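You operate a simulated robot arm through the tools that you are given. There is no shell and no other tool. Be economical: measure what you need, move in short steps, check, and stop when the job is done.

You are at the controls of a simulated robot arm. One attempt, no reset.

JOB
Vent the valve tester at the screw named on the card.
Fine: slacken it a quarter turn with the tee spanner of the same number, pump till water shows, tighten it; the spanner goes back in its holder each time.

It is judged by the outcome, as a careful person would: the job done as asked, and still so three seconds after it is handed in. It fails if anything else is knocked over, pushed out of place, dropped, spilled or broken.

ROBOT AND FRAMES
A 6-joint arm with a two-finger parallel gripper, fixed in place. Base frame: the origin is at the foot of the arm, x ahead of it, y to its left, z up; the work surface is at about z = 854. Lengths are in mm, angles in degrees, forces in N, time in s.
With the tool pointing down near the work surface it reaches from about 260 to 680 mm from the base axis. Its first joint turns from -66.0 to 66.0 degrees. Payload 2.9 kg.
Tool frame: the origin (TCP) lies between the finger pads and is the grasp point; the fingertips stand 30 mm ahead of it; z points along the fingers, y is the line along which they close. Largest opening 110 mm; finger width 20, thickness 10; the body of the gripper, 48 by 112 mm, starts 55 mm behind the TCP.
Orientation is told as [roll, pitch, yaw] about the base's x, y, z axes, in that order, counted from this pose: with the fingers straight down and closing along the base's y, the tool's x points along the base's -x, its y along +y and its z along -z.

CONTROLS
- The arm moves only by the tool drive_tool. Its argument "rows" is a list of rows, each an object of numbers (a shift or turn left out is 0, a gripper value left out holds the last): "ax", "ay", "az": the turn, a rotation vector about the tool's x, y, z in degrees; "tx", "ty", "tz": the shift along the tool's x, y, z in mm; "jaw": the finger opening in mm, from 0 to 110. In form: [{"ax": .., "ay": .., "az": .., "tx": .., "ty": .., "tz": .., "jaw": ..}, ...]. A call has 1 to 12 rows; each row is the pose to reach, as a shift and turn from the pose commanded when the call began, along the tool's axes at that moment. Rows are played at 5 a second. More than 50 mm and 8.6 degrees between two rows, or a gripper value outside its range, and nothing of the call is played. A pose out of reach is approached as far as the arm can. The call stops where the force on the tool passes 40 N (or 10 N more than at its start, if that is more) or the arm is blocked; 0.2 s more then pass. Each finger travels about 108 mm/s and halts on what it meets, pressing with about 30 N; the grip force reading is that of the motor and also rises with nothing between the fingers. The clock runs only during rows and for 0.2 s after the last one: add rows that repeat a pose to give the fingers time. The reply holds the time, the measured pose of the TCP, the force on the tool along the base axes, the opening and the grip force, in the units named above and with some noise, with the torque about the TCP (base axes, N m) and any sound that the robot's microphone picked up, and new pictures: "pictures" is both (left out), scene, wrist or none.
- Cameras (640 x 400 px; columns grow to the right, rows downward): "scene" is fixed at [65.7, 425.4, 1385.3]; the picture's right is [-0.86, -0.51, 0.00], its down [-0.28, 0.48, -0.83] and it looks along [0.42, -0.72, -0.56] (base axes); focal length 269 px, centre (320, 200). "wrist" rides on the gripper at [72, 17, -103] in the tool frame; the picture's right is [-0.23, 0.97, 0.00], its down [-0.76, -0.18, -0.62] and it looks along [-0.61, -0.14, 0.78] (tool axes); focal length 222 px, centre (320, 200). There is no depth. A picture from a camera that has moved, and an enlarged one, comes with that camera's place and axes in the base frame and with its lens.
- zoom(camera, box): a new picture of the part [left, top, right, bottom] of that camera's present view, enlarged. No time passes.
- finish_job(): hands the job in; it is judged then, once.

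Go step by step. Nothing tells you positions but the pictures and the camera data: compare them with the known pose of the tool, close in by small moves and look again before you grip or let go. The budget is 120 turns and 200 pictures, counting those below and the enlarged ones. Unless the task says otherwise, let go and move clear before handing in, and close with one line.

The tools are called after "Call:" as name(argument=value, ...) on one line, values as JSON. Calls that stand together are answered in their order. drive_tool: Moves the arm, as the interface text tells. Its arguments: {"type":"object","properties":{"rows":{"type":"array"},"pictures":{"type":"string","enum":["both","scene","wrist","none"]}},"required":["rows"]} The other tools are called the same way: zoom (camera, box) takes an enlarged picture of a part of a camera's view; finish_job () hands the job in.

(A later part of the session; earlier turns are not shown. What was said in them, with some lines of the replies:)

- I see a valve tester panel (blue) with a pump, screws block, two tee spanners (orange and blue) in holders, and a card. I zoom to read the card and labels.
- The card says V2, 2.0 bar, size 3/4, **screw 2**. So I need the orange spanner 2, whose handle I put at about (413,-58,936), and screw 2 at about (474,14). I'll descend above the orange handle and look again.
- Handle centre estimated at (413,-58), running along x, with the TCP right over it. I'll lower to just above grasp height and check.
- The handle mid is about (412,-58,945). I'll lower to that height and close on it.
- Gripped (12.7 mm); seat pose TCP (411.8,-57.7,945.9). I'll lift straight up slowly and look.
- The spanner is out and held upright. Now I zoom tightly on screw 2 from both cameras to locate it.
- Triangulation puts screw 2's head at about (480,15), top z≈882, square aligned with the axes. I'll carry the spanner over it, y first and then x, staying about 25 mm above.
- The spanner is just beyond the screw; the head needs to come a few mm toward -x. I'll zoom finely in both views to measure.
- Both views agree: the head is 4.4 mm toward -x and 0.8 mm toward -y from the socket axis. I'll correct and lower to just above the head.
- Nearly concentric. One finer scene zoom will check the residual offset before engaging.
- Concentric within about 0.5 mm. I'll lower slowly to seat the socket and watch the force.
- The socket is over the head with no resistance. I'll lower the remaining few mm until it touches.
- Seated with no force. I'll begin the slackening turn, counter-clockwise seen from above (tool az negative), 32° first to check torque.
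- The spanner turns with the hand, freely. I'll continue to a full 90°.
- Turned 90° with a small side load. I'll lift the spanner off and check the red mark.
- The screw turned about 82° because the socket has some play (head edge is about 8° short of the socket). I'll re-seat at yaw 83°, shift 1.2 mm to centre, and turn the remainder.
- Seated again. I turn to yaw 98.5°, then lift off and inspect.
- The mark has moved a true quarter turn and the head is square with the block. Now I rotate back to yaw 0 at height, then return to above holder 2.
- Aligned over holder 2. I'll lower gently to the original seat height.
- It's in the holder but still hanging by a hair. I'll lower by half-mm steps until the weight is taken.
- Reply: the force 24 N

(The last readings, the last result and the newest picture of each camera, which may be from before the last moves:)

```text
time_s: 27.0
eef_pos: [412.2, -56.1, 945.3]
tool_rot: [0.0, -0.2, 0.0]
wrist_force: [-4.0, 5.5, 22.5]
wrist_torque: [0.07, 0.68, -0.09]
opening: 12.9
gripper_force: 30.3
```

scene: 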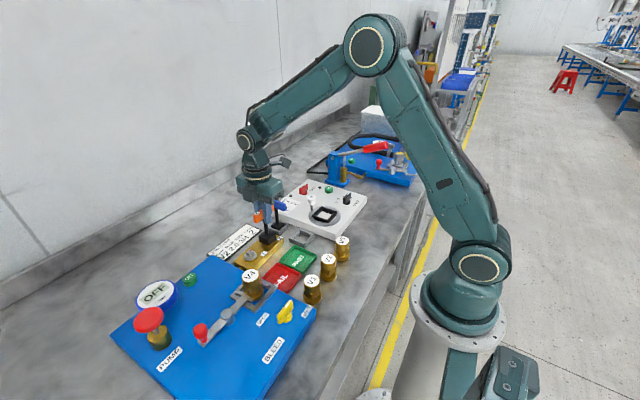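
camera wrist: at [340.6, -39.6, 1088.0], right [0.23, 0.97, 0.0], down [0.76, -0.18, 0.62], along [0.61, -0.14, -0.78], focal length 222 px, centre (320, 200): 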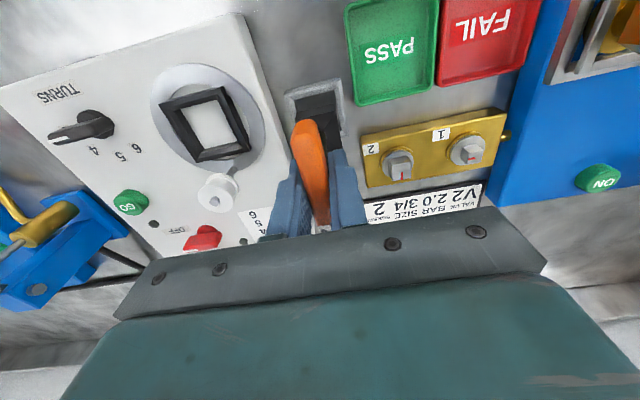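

Seated with contact. I'll ease up slightly, open the jaws, and rise clear.

Call:
drive_tool(rows=[{"tz": -0.6}, {"tz": -0.6, "jaw": 25}, {"tz": -0.6, "jaw": 50}, {"tz": -0.6, "jaw": 50}, {"tz": -20}, {"tz": -50}, {"tz": -90}, {"tz": -130}, {"tz": -130}], pictures="both")

Call:
zoom(camera="scene", box=[266, 196, 330, 250])

Call:
zoom(camera="scene", box=[100, 250, 330, 400])

```text
time_s: 29.0
eef_pos: [411.8, -56.2, 1078.3]
tool_rot: [-0.1, 0.0, 0.0]
wrist_force: [1.0, -0.4, 0.2]
wrist_torque: [0.02, 0.01, 0.02]
opening: 49.9
gripper_force: 0.0
camera wrist: at [339.1, -39.7, 1182.7], right [0.23, 0.97, 0.0], down [0.76, -0.18, 0.62], along [0.61, -0.14, -0.78], focal length 222 px, centre (320, 200)
```

scene: 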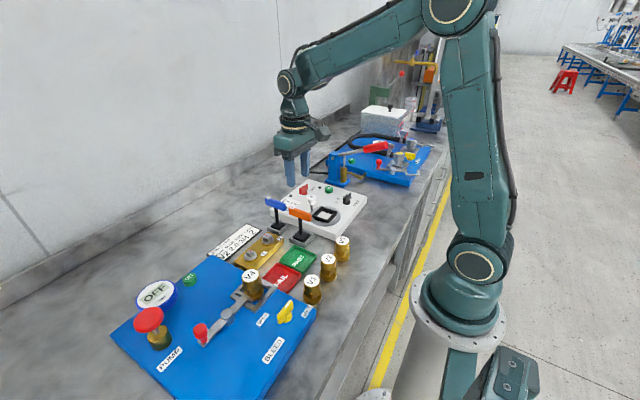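
wrist: 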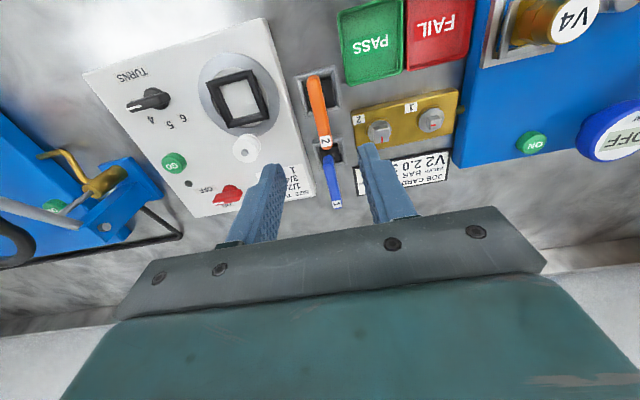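

```text
7.41 times, centred on (298, 223) of scene
camera zoom: at [65.7, 425.4, 1385.3], right [-0.86, -0.51, 0.0], down [-0.28, 0.48, -0.83], along [0.42, -0.72, -0.56], focal length 1991 px, centre (483, 30)
```

zoom: 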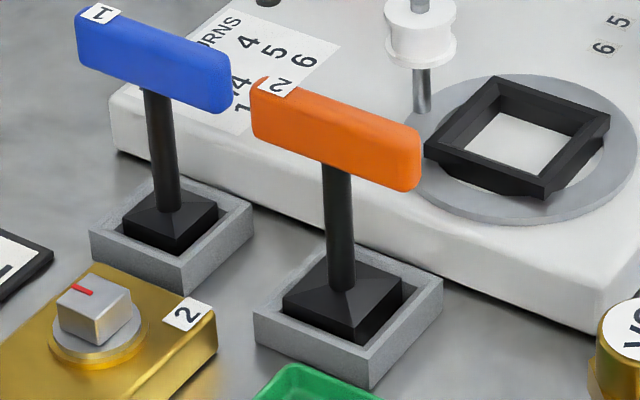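

```text
2.67 times, centred on (215, 325) of scene
camera zoom: at [65.7, 425.4, 1385.3], right [-0.86, -0.51, 0.0], down [-0.28, 0.48, -0.83], along [0.42, -0.72, -0.56], focal length 717 px, centre (600, -133)
```

zoom: 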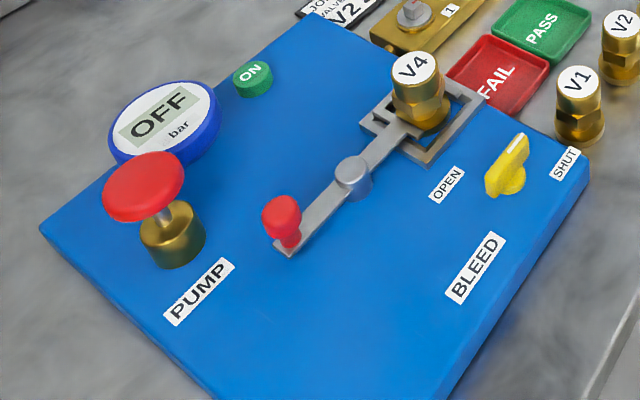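

Spanner 2 is back in its holder. Next is the pump knob, which I estimate at (460,337), top z≈955. I'll move high above it with jaws closed.

Call:
drive_tool(rows=[{"ty": 45, "jaw": 10}, {"ty": 90, "jaw": 0}, {"ty": 135}, {"ty": 180}, {"ty": 225, "tx": -10}, {"ty": 270, "tx": -20}, {"ty": 315, "tx": -30}, {"ty": 355, "tx": -40}, {"ty": 393, "tx": -48}, {"ty": 393, "tx": -48}], pictures="both")

Call:
zoom(camera="scene", box=[80, 240, 240, 380])

```text
time_s: 31.2
eef_pos: [458.6, 338.5, 1076.0]
tool_rot: [0.0, 0.0, 0.0]
wrist_force: [0.3, -0.3, -0.8]
wrist_torque: [-0.01, -0.01, 0.0]
opening: 0.1
gripper_force: 30.4
camera wrist: at [385.7, 355.7, 1180.6], right [0.23, 0.97, 0.0], down [0.76, -0.18, 0.62], along [0.61, -0.14, -0.78], focal length 222 px, centre (320, 200)
```

scene: 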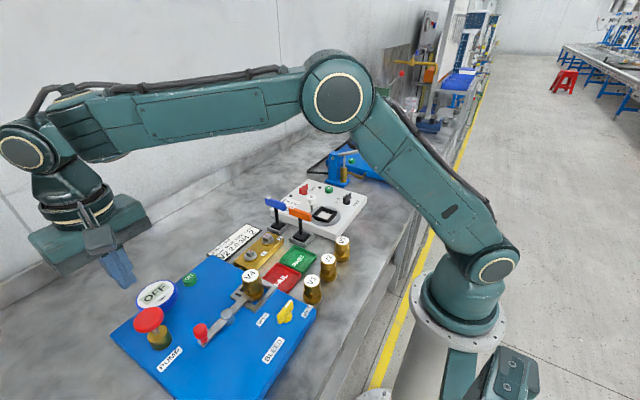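
wrist: 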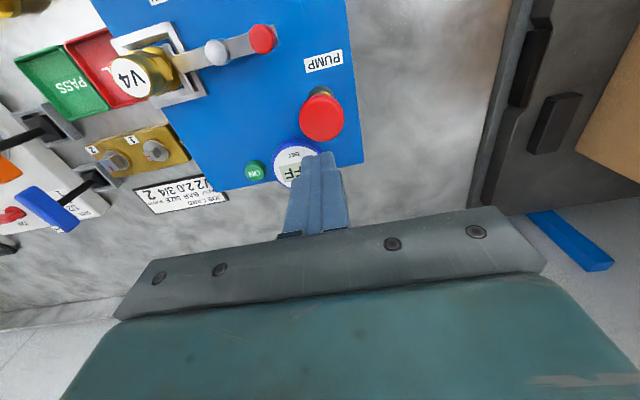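

```text
2.86 times, centred on (160, 310) of scene
camera zoom: at [65.7, 425.5, 1385.3], right [-0.86, -0.51, 0.0], down [-0.28, 0.48, -0.83], along [0.42, -0.72, -0.56], focal length 768 px, centre (777, -114)
```

zoom: 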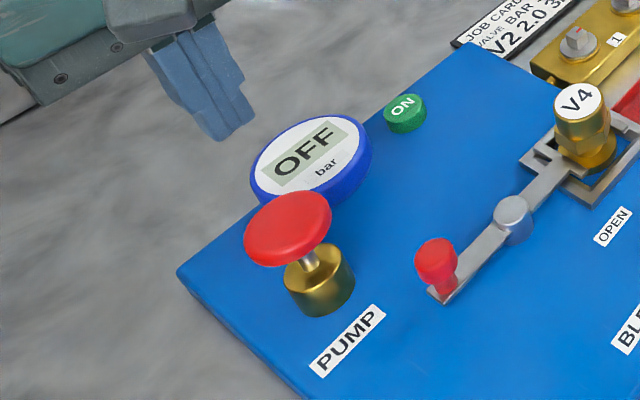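

Knob centre is about (459,341), top z≈956. I'll lower with fingertips to just above it.

Call:
drive_tool(rows=[{"ty": 2.5, "tz": 30}, {"ty": 2.5, "tz": 60}, {"ty": 2.5, "tz": 80}, {"ty": 2.5, "tz": 80}], pictures="wrist")

Call:
zoom(camera="scene", box=[80, 260, 240, 360])

```text
time_s: 32.2
eef_pos: [461.4, 338.3, 997.6]
tool_rot: [0.0, 0.0, 0.0]
wrist_force: [-0.4, 0.3, 0.0]
wrist_torque: [0.0, 0.01, 0.0]
opening: 0.0
gripper_force: 30.0
camera wrist: at [388.9, 355.9, 1101.3], right [0.23, 0.97, 0.0], down [0.76, -0.18, 0.62], along [0.61, -0.14, -0.78], focal length 222 px, centre (320, 200)
```

wrist: 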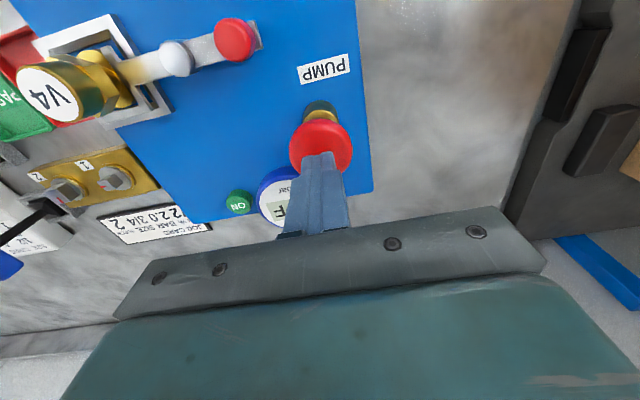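

```text
4.00 times, centred on (160, 310) of scene
camera zoom: at [65.7, 425.4, 1385.3], right [-0.86, -0.51, 0.0], down [-0.28, 0.48, -0.83], along [0.42, -0.72, -0.56], focal length 1075 px, centre (960, -240)
```

zoom: 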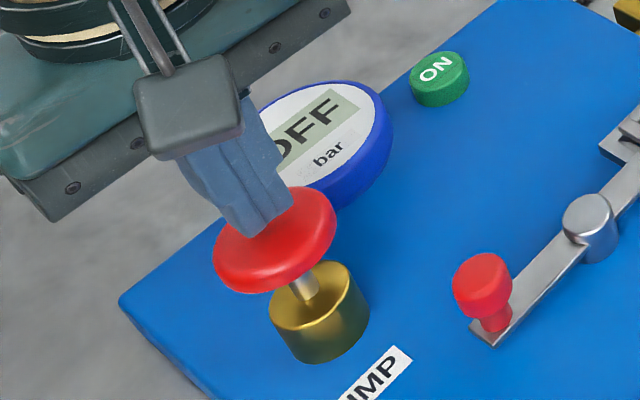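

Fingertips are centred over the knob. I'll press in small steps, watching force.

Call:
drive_tool(rows=[{"tx": 2, "tz": 4}, {"tx": 2, "tz": 8}, {"tx": 2, "tz": 12}, {"tx": 2, "tz": 15}, {"tx": 2, "tz": 18}, {"tx": 2, "tz": 21}], pictures="none")

Call:
zoom(camera="scene", box=[80, 260, 240, 360])

```text
time_s: 33.6
eef_pos: [458.8, 339.3, 976.6]
tool_rot: [0.0, 0.0, 0.1]
wrist_force: [1.1, -0.5, 3.3]
wrist_torque: [0.01, -0.03, 0.01]
opening: 0.0
gripper_force: 29.8
```

```text
4.00 times, centred on (160, 310) of scene
camera zoom: at [65.7, 425.4, 1385.3], right [-0.86, -0.51, 0.0], down [-0.28, 0.48, -0.83], along [0.42, -0.72, -0.56], focal length 1075 px, centre (960, -240)
```

zoom: 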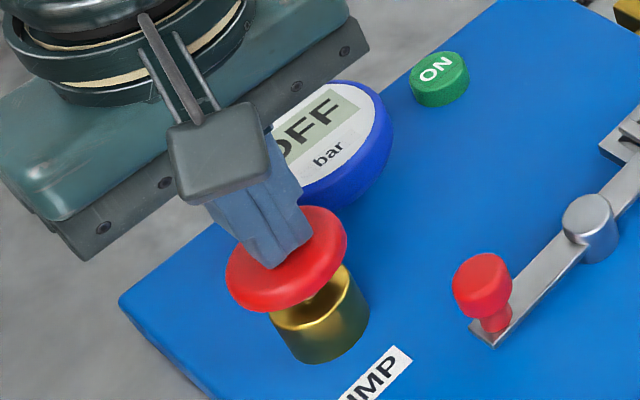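

The knob travels down on a light spring. I continue to the bottom of the stroke.

Call:
drive_tool(rows=[{"tz": 3}, {"tz": 6}, {"tz": 9}, {"tz": 12}, {"tz": 14}, {"tz": 16}], pictures="none")

Call:
zoom(camera="scene", box=[80, 200, 300, 360])

```text
time_s: 35.1
eef_pos: [459.0, 339.9, 963.8]
tool_rot: [0.2, -0.2, 0.0]
wrist_force: [-3.3, -3.4, 8.2]
wrist_torque: [-0.11, 0.17, 0.03]
opening: 0.3
gripper_force: 29.6
stopped in row 6: the force on the tool passed its limit at 42 N (the readings are from after the stop); the commanded pose is now the measured one
```

```text
2.50 times, centred on (190, 280) of scene
camera zoom: at [65.5, 425.3, 1385.4], right [-0.86, -0.51, 0.0], down [-0.28, 0.48, -0.83], along [0.42, -0.72, -0.56], focal length 672 px, centre (645, 0)
```

zoom: 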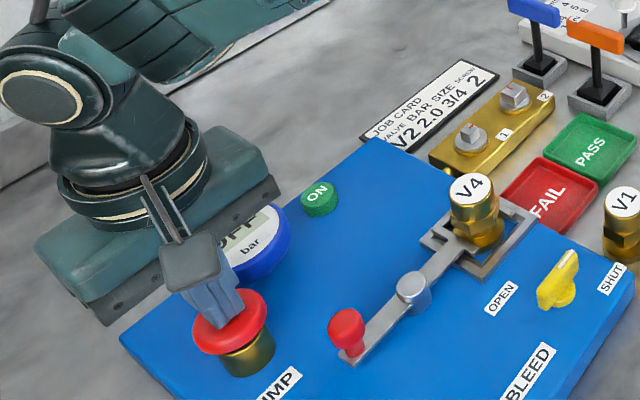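

The stroke bottoms near TCP z≈963. I'll do several pump strokes and watch screw 2 for water.

Call:
drive_tool(rows=[{"tz": -14}, {"tz": -28}, {"tz": -28}, {"tz": -14}, {"tz": -2}, {"tz": -2}, {"tz": -14}, {"tz": -28}, {"tz": -28}, {"tz": -14}, {"tz": -2}, {"tz": -2}], pictures="none")

Call:
zoom(camera="scene", box=[80, 200, 300, 360])

Call:
zoom(camera="scene", box=[226, 216, 306, 270])

```text
time_s: 37.7
eef_pos: [459.3, 340.8, 964.2]
tool_rot: [0.2, -0.3, 0.0]
wrist_force: [1.6, 1.1, 4.6]
wrist_torque: [0.02, -0.02, 0.02]
opening: 0.0
gripper_force: 29.6
```

```text
2.50 times, centred on (190, 280) of scene
camera zoom: at [65.7, 425.4, 1385.3], right [-0.86, -0.51, 0.0], down [-0.28, 0.48, -0.83], along [0.42, -0.72, -0.56], focal length 672 px, centre (645, 0)
```

zoom: 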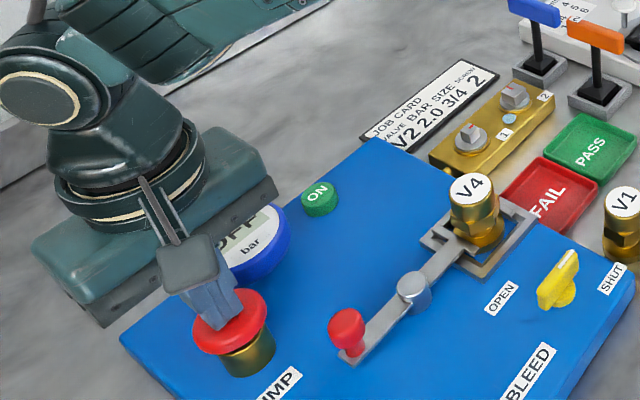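

```text
7.41 times, centred on (266, 243) of scene
camera zoom: at [65.7, 425.4, 1385.3], right [-0.86, -0.51, 0.0], down [-0.28, 0.48, -0.83], along [0.42, -0.72, -0.56], focal length 1991 px, centre (720, -118)
```

zoom: 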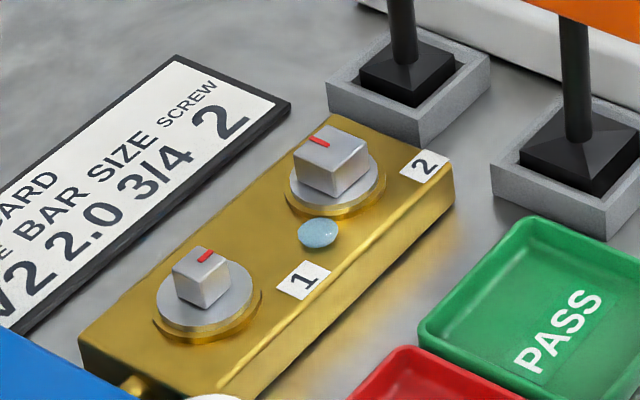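

A water drop shows at screw 2, so pumping is done. I'll rise, and return above spanner 2 with jaws open.

Call:
drive_tool(rows=[{"tz": -35, "ax": 0.2, "ay": 0.3}, {"tz": -75, "ax": 0.2, "ay": 0.3}, {"tz": -112, "ax": 0.2, "ay": 0.3}, {"tz": -112, "ax": 0.2, "ay": 0.3, "ty": -45, "tx": 10}, {"tz": -112, "ax": 0.2, "ay": 0.3, "ty": -90, "tx": 20}, {"tz": -112, "ax": 0.2, "ay": 0.3, "ty": -135, "tx": 30}, {"tz": -112, "ax": 0.2, "ay": 0.3, "ty": -180, "tx": 40}, {"tz": -112, "ax": 0.2, "ay": 0.3, "ty": -225, "tx": 46.8}, {"tz": -112, "ax": 0.2, "ay": 0.3, "ty": -270, "tx": 46.8}, {"tz": -112, "ax": 0.2, "ay": 0.3, "ty": -315, "tx": 46.8, "jaw": 50}, {"tz": -112, "ax": 0.2, "ay": 0.3, "ty": -360, "tx": 46.8, "jaw": 50}, {"tz": -112, "ax": 0.2, "ay": 0.3, "ty": -396.7, "tx": 46.8, "jaw": 50}], pictures="none")

Call:
drive_tool(rows=[{"tz": 0}, {"tz": 35}, {"tz": 70}, {"tz": 105}, {"tz": 105}], pictures="wrist")

Call:
zoom(camera="scene", box=[266, 190, 330, 244])

```text
time_s: 40.3
eef_pos: [414.0, -57.5, 1075.9]
tool_rot: [0.0, 0.1, 0.1]
wrist_force: [0.5, -0.8, 0.2]
wrist_torque: [0.02, 0.01, -0.01]
opening: 50.1
gripper_force: 0.0
```

```text
time_s: 41.5
eef_pos: [411.7, -56.9, 970.9]
tool_rot: [-0.1, 0.1, 0.0]
wrist_force: [-0.3, -0.5, -0.1]
wrist_torque: [0.0, 0.0, -0.01]
opening: 50.1
gripper_force: 0.0
camera wrist: at [340.2, -40.3, 1074.3], right [0.23, 0.97, 0.0], down [0.76, -0.18, 0.62], along [0.61, -0.14, -0.78], focal length 222 px, centre (320, 200)
```

wrist: 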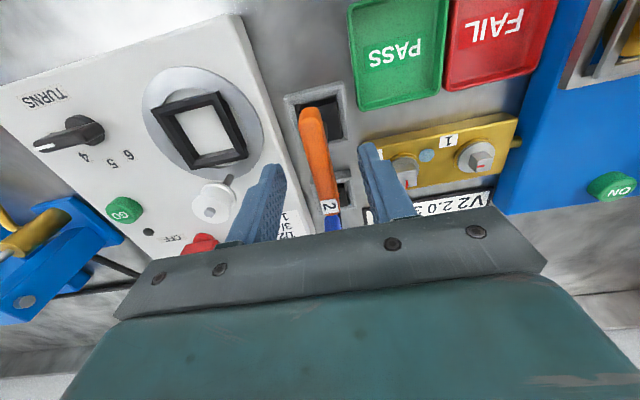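

```text
7.41 times, centred on (298, 217) of scene
camera zoom: at [65.7, 425.4, 1385.3], right [-0.86, -0.51, 0.0], down [-0.28, 0.48, -0.83], along [0.42, -0.72, -0.56], focal length 1991 px, centre (483, 74)
```

zoom: 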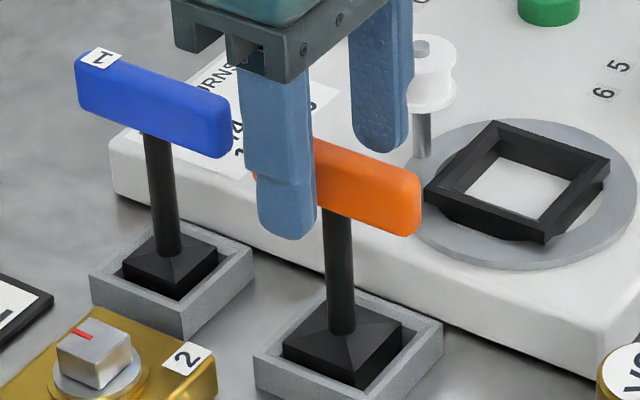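

Fingers straddle the handle. I'll lower 25 mm, close, then lift.

Call:
drive_tool(rows=[{"tz": 15}, {"tz": 25}, {"tz": 25, "jaw": 30}, {"tz": 25, "jaw": 8}, {"tz": 25, "jaw": 8}, {"tz": 25, "jaw": 8}], pictures="none")

Call:
drive_tool(rows=[{"tz": -8}, {"tz": -20}, {"tz": -40}, {"tz": -60}, {"tz": -73}, {"tz": -73}], pictures="none")

Call:
zoom(camera="scene", box=[266, 190, 330, 244])

```text
time_s: 42.9
eef_pos: [412.2, -56.9, 944.0]
tool_rot: [-0.2, 0.2, 0.1]
wrist_force: [0.7, 0.5, 0.2]
wrist_torque: [0.01, -0.01, 0.01]
opening: 12.9
gripper_force: 29.9
```

```text
time_s: 44.3
eef_pos: [413.2, -58.4, 1020.3]
tool_rot: [-0.3, 0.1, -0.1]
wrist_force: [0.1, 0.9, -1.7]
wrist_torque: [-0.01, 0.0, -0.02]
opening: 13.0
gripper_force: 29.8
```

```text
7.41 times, centred on (298, 217) of scene
camera zoom: at [65.7, 425.4, 1385.3], right [-0.86, -0.51, 0.0], down [-0.28, 0.48, -0.83], along [0.42, -0.72, -0.56], focal length 1991 px, centre (483, 74)
```

zoom: 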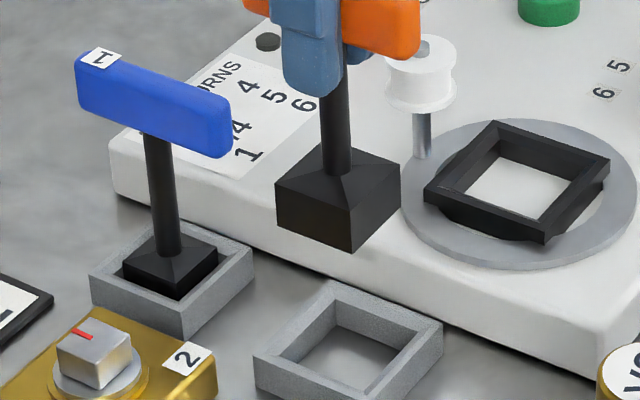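

Spanner in hand again. I carry it above screw 2 and rotate to yaw 90° so I can tighten clockwise back to 0.

Call:
drive_tool(rows=[{"ty": 25}, {"ty": 50}, {"ty": 71.9, "tx": -10}, {"ty": 71.9, "tx": -35}, {"ty": 71.9, "tx": -55}, {"ty": 71.9, "tx": -61.9}], pictures="none")

Call:
drive_tool(rows=[{"az": -8.2}, {"az": -16.4}, {"az": -24.6}, {"az": -32.8}, {"az": -41}, {"az": -49.2}, {"az": -57.4}, {"az": -65.6}, {"az": -73.8}, {"az": -82}, {"az": -90}, {"az": -90}], pictures="none")

Call:
zoom(camera="scene", box=[244, 206, 292, 250])

Call:
zoom(camera="wrist", box=[280, 80, 376, 140])

```text
time_s: 45.7
eef_pos: [473.8, 13.5, 1017.3]
tool_rot: [-0.1, 0.1, -0.1]
wrist_force: [-0.2, 0.2, -2.2]
wrist_torque: [0.0, 0.0, 0.0]
opening: 12.8
gripper_force: 29.2
```

```text
time_s: 48.3
eef_pos: [474.3, 15.6, 1018.6]
tool_rot: [0.2, 0.1, 90.1]
wrist_force: [-0.3, -0.2, -2.6]
wrist_torque: [0.03, 0.02, 0.01]
opening: 12.7
gripper_force: 30.2
```

```text
9.09 times, centred on (268, 228) of scene
camera zoom: at [65.7, 425.4, 1385.3], right [-0.86, -0.51, 0.0], down [-0.28, 0.48, -0.83], along [0.42, -0.72, -0.56], focal length 2443 px, centre (793, -54)
```

zoom: 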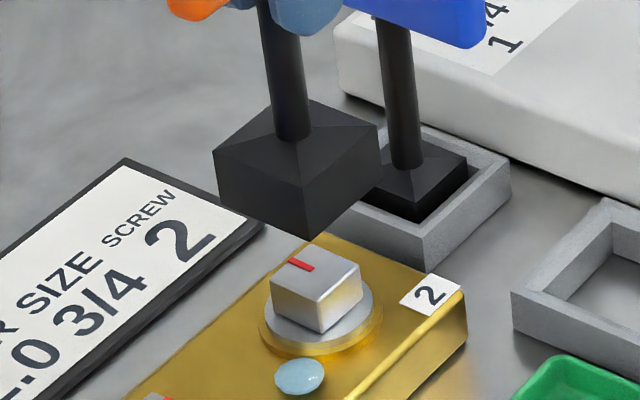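

```text
6.67 times, centred on (328, 110) of wrist
camera zoom: at [458.3, -57.4, 1122.8], right [-0.97, 0.22, 0.0], down [0.18, 0.76, 0.62], along [0.14, 0.61, -0.78], focal length 1481 px, centre (267, 800)
```

zoom: 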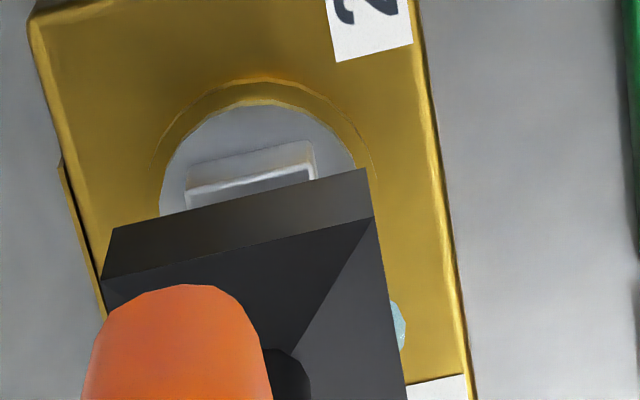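

The two views disagree by a couple of mm, so I'll zoom finer before inserting.

Call:
zoom(camera="scene", box=[256, 204, 288, 244])

Call:
zoom(camera="wrist", box=[290, 86, 346, 126])

Call:
zoom(camera="scene", box=[230, 180, 310, 240])

```text
10.00 times, centred on (272, 224) of scene
camera zoom: at [65.7, 425.4, 1385.3], right [-0.86, -0.51, 0.0], down [-0.28, 0.48, -0.83], along [0.42, -0.72, -0.56], focal length 2688 px, centre (800, -40)
```

zoom: 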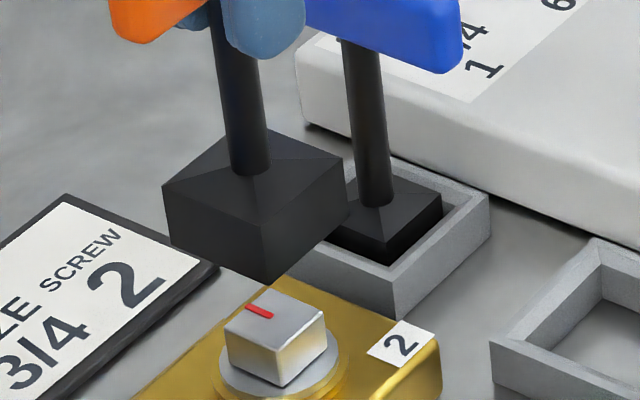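

```text
10.00 times, centred on (318, 106) of wrist
camera zoom: at [458.3, -57.4, 1122.8], right [-0.97, 0.22, 0.0], down [0.18, 0.76, 0.62], along [0.14, 0.61, -0.78], focal length 2221 px, centre (340, 1140)
```

zoom: 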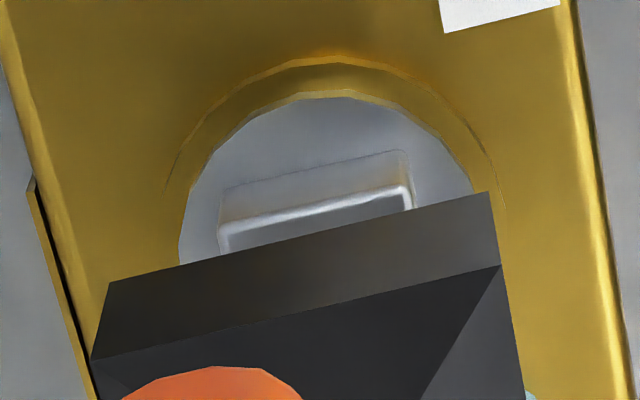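

```text
6.67 times, centred on (270, 210) of scene
camera zoom: at [65.7, 425.4, 1385.3], right [-0.86, -0.51, 0.0], down [-0.28, 0.48, -0.83], along [0.42, -0.72, -0.56], focal length 1792 px, centre (653, 133)
```

zoom: 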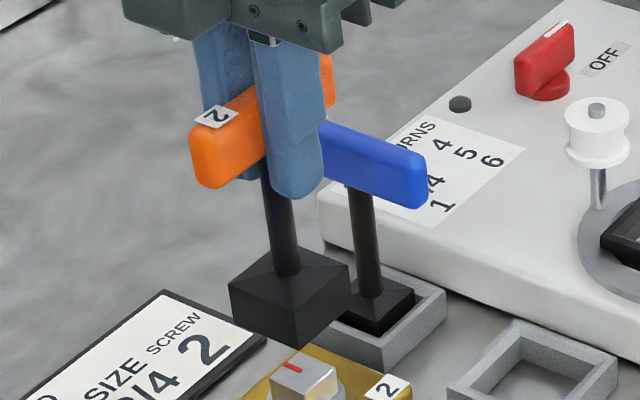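

The finer look shows alignment within about 0.6 mm, and the angles match. I'll lower onto the screw.

Call:
drive_tool(rows=[{"tx": -0.4, "ty": -0.3}, {"tx": -0.4, "ty": -0.3, "tz": 15}, {"tx": -0.4, "ty": -0.3, "tz": 27}, {"tx": -0.4, "ty": -0.3, "tz": 33}, {"tx": -0.4, "ty": -0.3, "tz": 38}, {"tx": -0.4, "ty": -0.3, "tz": 43}, {"tx": -0.4, "ty": -0.3, "tz": 46.5}, {"tx": -0.4, "ty": -0.3, "tz": 46.5}], pictures="none")

Call:
zoom(camera="scene", box=[244, 206, 292, 250])

```text
time_s: 50.1
eef_pos: [474.9, 16.2, 969.9]
tool_rot: [0.1, 0.2, 90.0]
wrist_force: [0.4, -0.1, -3.2]
wrist_torque: [0.0, 0.0, 0.04]
opening: 12.9
gripper_force: 30.0
```

```text
9.09 times, centred on (268, 228) of scene
camera zoom: at [65.7, 425.4, 1385.3], right [-0.86, -0.51, 0.0], down [-0.28, 0.48, -0.83], along [0.42, -0.72, -0.56], focal length 2443 px, centre (793, -54)
```

zoom: 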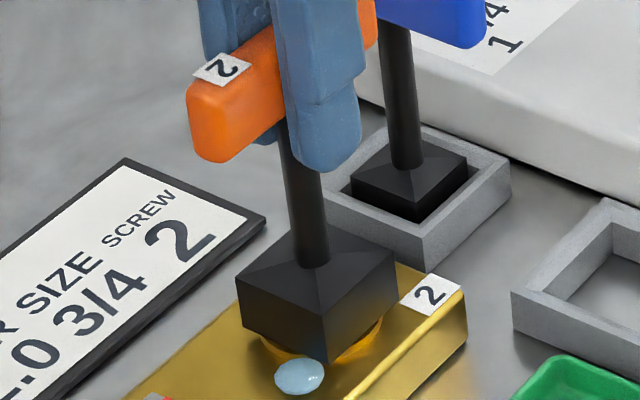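

Seated. Now I tighten clockwise 90° back.

Call:
drive_tool(rows=[{"az": 8}, {"az": 16}, {"az": 24}, {"az": 32}, {"az": 40}, {"az": 48}, {"az": 56}, {"az": 64}, {"az": 72}, {"az": 80}, {"az": 86}, {"az": 90}], pictures="none")

Call:
zoom(camera="scene", box=[244, 206, 292, 250])

```text
time_s: 52.7
eef_pos: [474.7, 15.1, 972.5]
tool_rot: [0.0, 0.0, -0.1]
wrist_force: [7.9, 3.0, -5.9]
wrist_torque: [0.23, -0.63, 0.04]
opening: 12.8
gripper_force: 29.7
```

```text
9.09 times, centred on (268, 228) of scene
camera zoom: at [66.0, 425.5, 1385.3], right [-0.86, -0.51, 0.0], down [-0.28, 0.48, -0.83], along [0.42, -0.72, -0.56], focal length 2443 px, centre (793, -54)
```

zoom: 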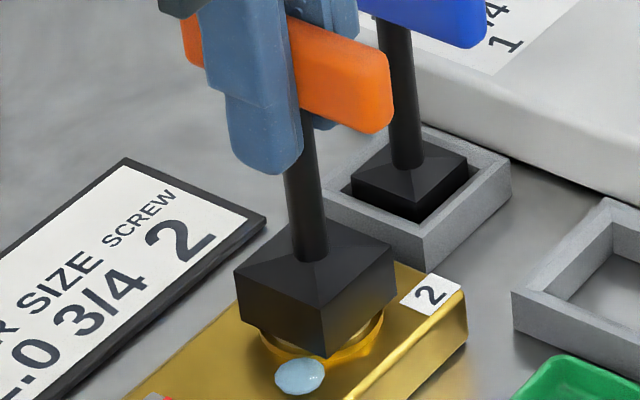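

A slight side load; I'll ease +x 1 mm and turn the extra ~9° that socket play requires, watching for torque.

Call:
drive_tool(rows=[{"tx": -0.8}, {"tx": -0.8, "az": 3}, {"tx": -0.8, "az": 6}, {"tx": -0.8, "az": 8}, {"tx": -0.8, "az": 9}, {"tx": -0.8, "az": 9}], pictures="none")

```text
time_s: 54.1
eef_pos: [474.8, 15.1, 972.1]
tool_rot: [-0.1, 0.1, -9.0]
wrist_force: [3.0, -1.2, -2.2]
wrist_torque: [-0.05, -0.24, 0.03]
opening: 12.9
gripper_force: 30.2
```

No hard stop felt. I'll lift off and inspect the mark.

Call:
drive_tool(rows=[{"tz": -4}, {"tz": -10}, {"tz": -16}, {"tz": -30}, {"tz": -46.5}, {"tz": -46.5}], pictures="none")

Call:
zoom(camera="scene", box=[240, 220, 304, 260])

Call:
zoom(camera="wrist", box=[290, 78, 354, 118])

```text
time_s: 55.5
eef_pos: [475.6, 14.2, 1018.2]
tool_rot: [-0.1, 0.1, -9.1]
wrist_force: [-0.1, 0.2, -2.7]
wrist_torque: [0.03, 0.0, -0.03]
opening: 12.7
gripper_force: 30.3
```

```text
10.00 times, centred on (272, 240) of scene
camera zoom: at [65.7, 425.4, 1385.3], right [-0.86, -0.51, 0.0], down [-0.28, 0.48, -0.83], along [0.42, -0.72, -0.56], focal length 2688 px, centre (800, -200)
```

zoom: 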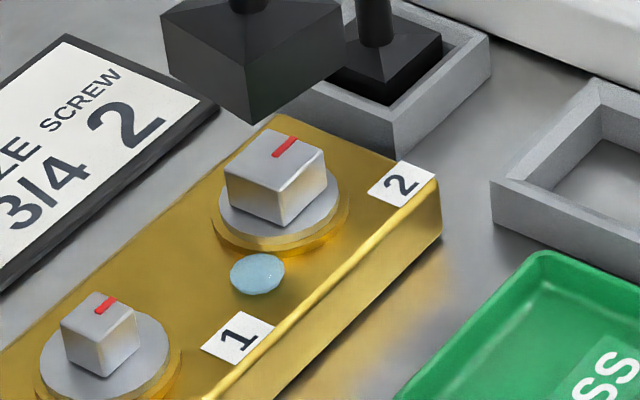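

```text
10.00 times, centred on (322, 98) of wrist
camera zoom: at [406.4, 43.2, 1123.0], right [0.38, 0.93, 0.0], down [0.73, -0.29, 0.62], along [0.58, -0.24, -0.78], focal length 2221 px, centre (300, 1220)
```

zoom: 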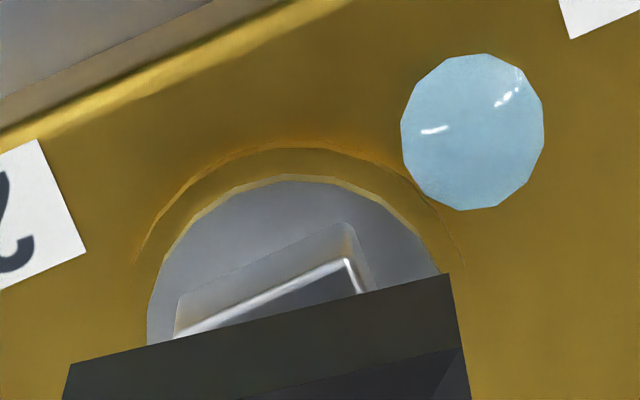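

The head and mark look exactly as they did before slackening, so screw 2 is tight. I'll return the spanner: yaw to 0, then back over the holder.

Call:
drive_tool(rows=[{"az": -4.5}, {"az": -9}, {"az": -9}], pictures="none")

Call:
drive_tool(rows=[{"tx": 25}, {"tx": 50}, {"tx": 63, "ty": -20}, {"tx": 63, "ty": -45}, {"tx": 63, "ty": -65}, {"tx": 63, "ty": -72.3}, {"tx": 63, "ty": -72.3, "tz": 20}, {"tx": 63, "ty": -72.3, "tz": 38}, {"tx": 63, "ty": -72.3, "tz": 38}], pictures="none")

Call:
zoom(camera="scene", box=[266, 196, 330, 250])

Call:
zoom(camera="wrist", box=[270, 60, 366, 130])

```text
time_s: 56.3
eef_pos: [475.7, 14.4, 1018.0]
tool_rot: [-0.1, 0.2, 0.1]
wrist_force: [-0.7, 0.0, -3.0]
wrist_torque: [0.03, 0.01, -0.03]
opening: 12.7
gripper_force: 30.1
```

```text
time_s: 58.3
eef_pos: [411.4, -57.6, 978.1]
tool_rot: [-0.3, 0.1, 0.0]
wrist_force: [-0.5, 0.2, -2.2]
wrist_torque: [0.04, -0.01, -0.04]
opening: 12.7
gripper_force: 30.3
```

```text
7.41 times, centred on (298, 223) of scene
camera zoom: at [65.7, 425.4, 1385.3], right [-0.86, -0.51, 0.0], down [-0.28, 0.48, -0.83], along [0.42, -0.72, -0.56], focal length 1991 px, centre (483, 30)
```

zoom: 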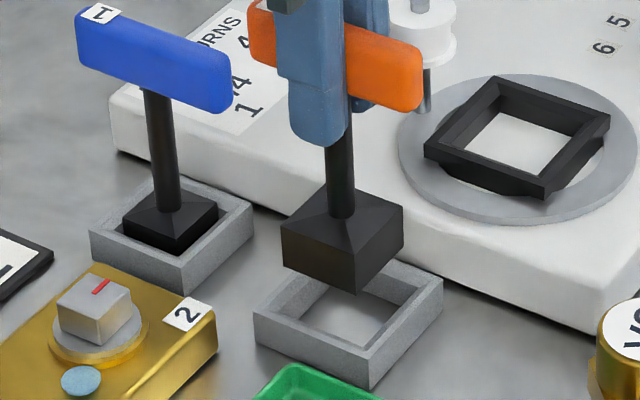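

```text
5.71 times, centred on (318, 95) of wrist
camera zoom: at [339.4, -41.0, 1083.9], right [0.23, 0.97, 0.0], down [0.76, -0.18, 0.62], along [0.61, -0.14, -0.78], focal length 1269 px, centre (331, 800)
```

zoom: 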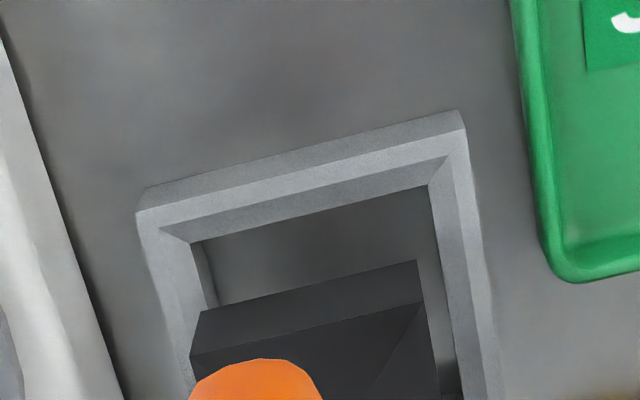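

Over the holder, about 1 mm low in y. I'll correct and lower to near seat height.

Call:
drive_tool(rows=[{"ty": 1.2, "tz": 10}, {"ty": 1.2, "tz": 20}, {"ty": 1.2, "tz": 27}, {"ty": 1.2, "tz": 31}, {"ty": 1.2, "tz": 33}, {"ty": 1.2, "tz": 33}], pictures="none")

Call:
zoom(camera="scene", box=[266, 196, 330, 250])

```text
time_s: 59.7
eef_pos: [411.7, -55.6, 948.2]
tool_rot: [-0.1, 0.1, 0.0]
wrist_force: [0.4, 0.2, -2.4]
wrist_torque: [0.0, 0.02, -0.03]
opening: 12.7
gripper_force: 30.2
```

```text
7.41 times, centred on (298, 223) of scene
camera zoom: at [65.7, 425.4, 1385.3], right [-0.86, -0.51, 0.0], down [-0.28, 0.48, -0.83], along [0.42, -0.72, -0.56], focal length 1991 px, centre (483, 30)
```

zoom: 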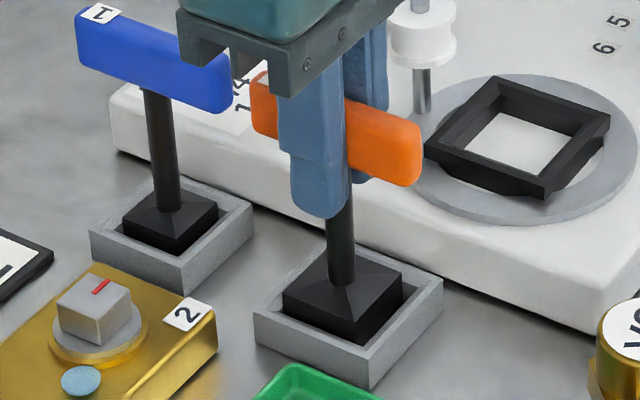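

In the tray; I'll lower the last 1–2 mm until the weight comes off.

Call:
drive_tool(rows=[{"tz": 0.6}, {"tz": 1.2}, {"tz": 1.6}, {"tz": 1.6}], pictures="none")

```text
time_s: 60.7
eef_pos: [411.8, -55.1, 946.2]
tool_rot: [-0.1, 0.1, 0.0]
wrist_force: [-0.1, -0.6, -2.8]
wrist_torque: [0.01, 0.0, 0.01]
opening: 12.8
gripper_force: 30.0
```

Call:
drive_tool(rows=[{"tz": 0.5}, {"tz": 0.9}, {"tz": 0.9}], pictures="none")

```text
time_s: 61.5
eef_pos: [411.1, -56.3, 944.7]
tool_rot: [-0.1, 0.2, 0.1]
wrist_force: [-2.0, -2.5, 6.4]
wrist_torque: [-0.15, 0.3, 0.06]
opening: 12.9
gripper_force: 29.6
```

The weight is now on the holder. I'll release and rise clear.

Call:
drive_tool(rows=[{"jaw": 25}, {"jaw": 50}, {"jaw": 50}, {"tz": -20}, {"tz": -50}, {"tz": -90}, {"tz": -130}, {"tz": -130}], pictures="scene")

Call:
zoom(camera="scene", box=[226, 186, 336, 260])

Call:
zoom(camera="scene", box=[100, 250, 330, 400])

```text
time_s: 63.3
eef_pos: [410.8, -55.0, 1073.6]
tool_rot: [0.0, 0.2, 0.0]
wrist_force: [-0.4, 0.8, -0.4]
wrist_torque: [-0.02, -0.02, 0.01]
opening: 50.0
gripper_force: 0.0
```

scene: 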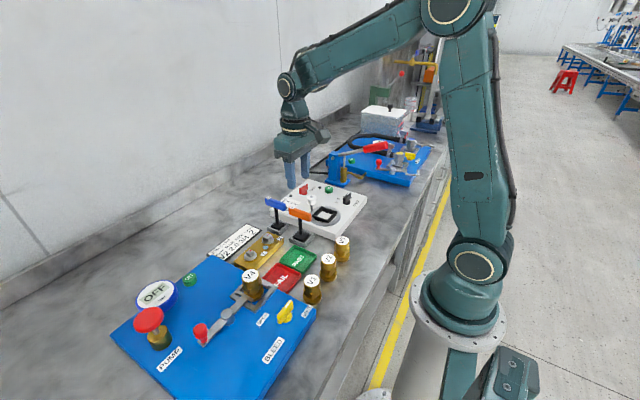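

```text
5.41 times, centred on (281, 223) of scene
camera zoom: at [65.7, 425.4, 1385.3], right [-0.86, -0.51, 0.0], down [-0.28, 0.48, -0.83], along [0.42, -0.72, -0.56], focal length 1453 px, centre (531, 76)
```

zoom: 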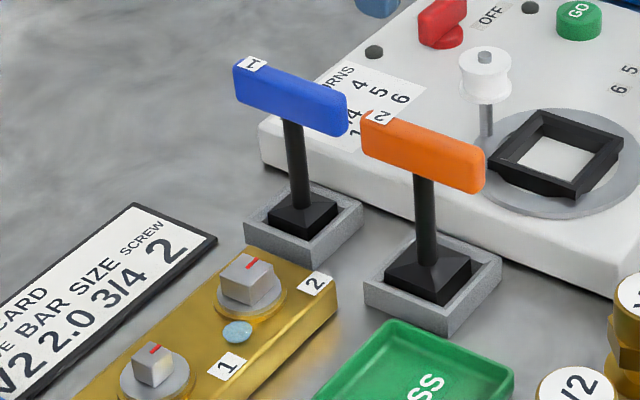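

```text
2.67 times, centred on (215, 325) of scene
camera zoom: at [65.7, 425.4, 1385.3], right [-0.86, -0.51, 0.0], down [-0.28, 0.48, -0.83], along [0.42, -0.72, -0.56], focal length 717 px, centre (600, -133)
```

zoom: 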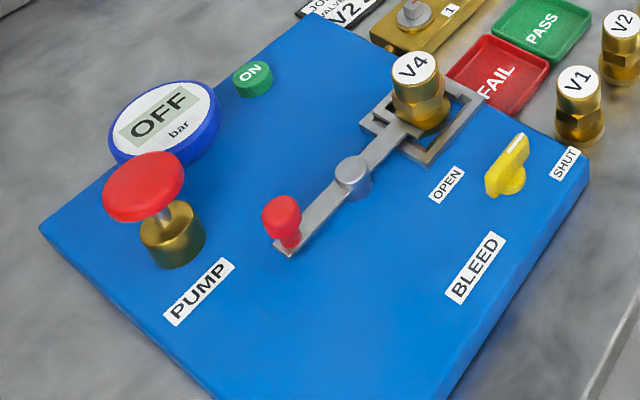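

Everything is in place: screw 2 is tight, a water drop shows, spanner 2 stands in its holder, and nothing else has moved. I'm handing in.

Call:
finish_job()

```text
The job is handed in.
```

I vented the tester at screw 2, the screw named on the card, and handed the job in: slackened a quarter turn, pumped until a water drop showed, then tightened back to its original mark. I felt no hard stop when tightening, so I judged it by the mark. Spanner 2 went back in its holder both times.
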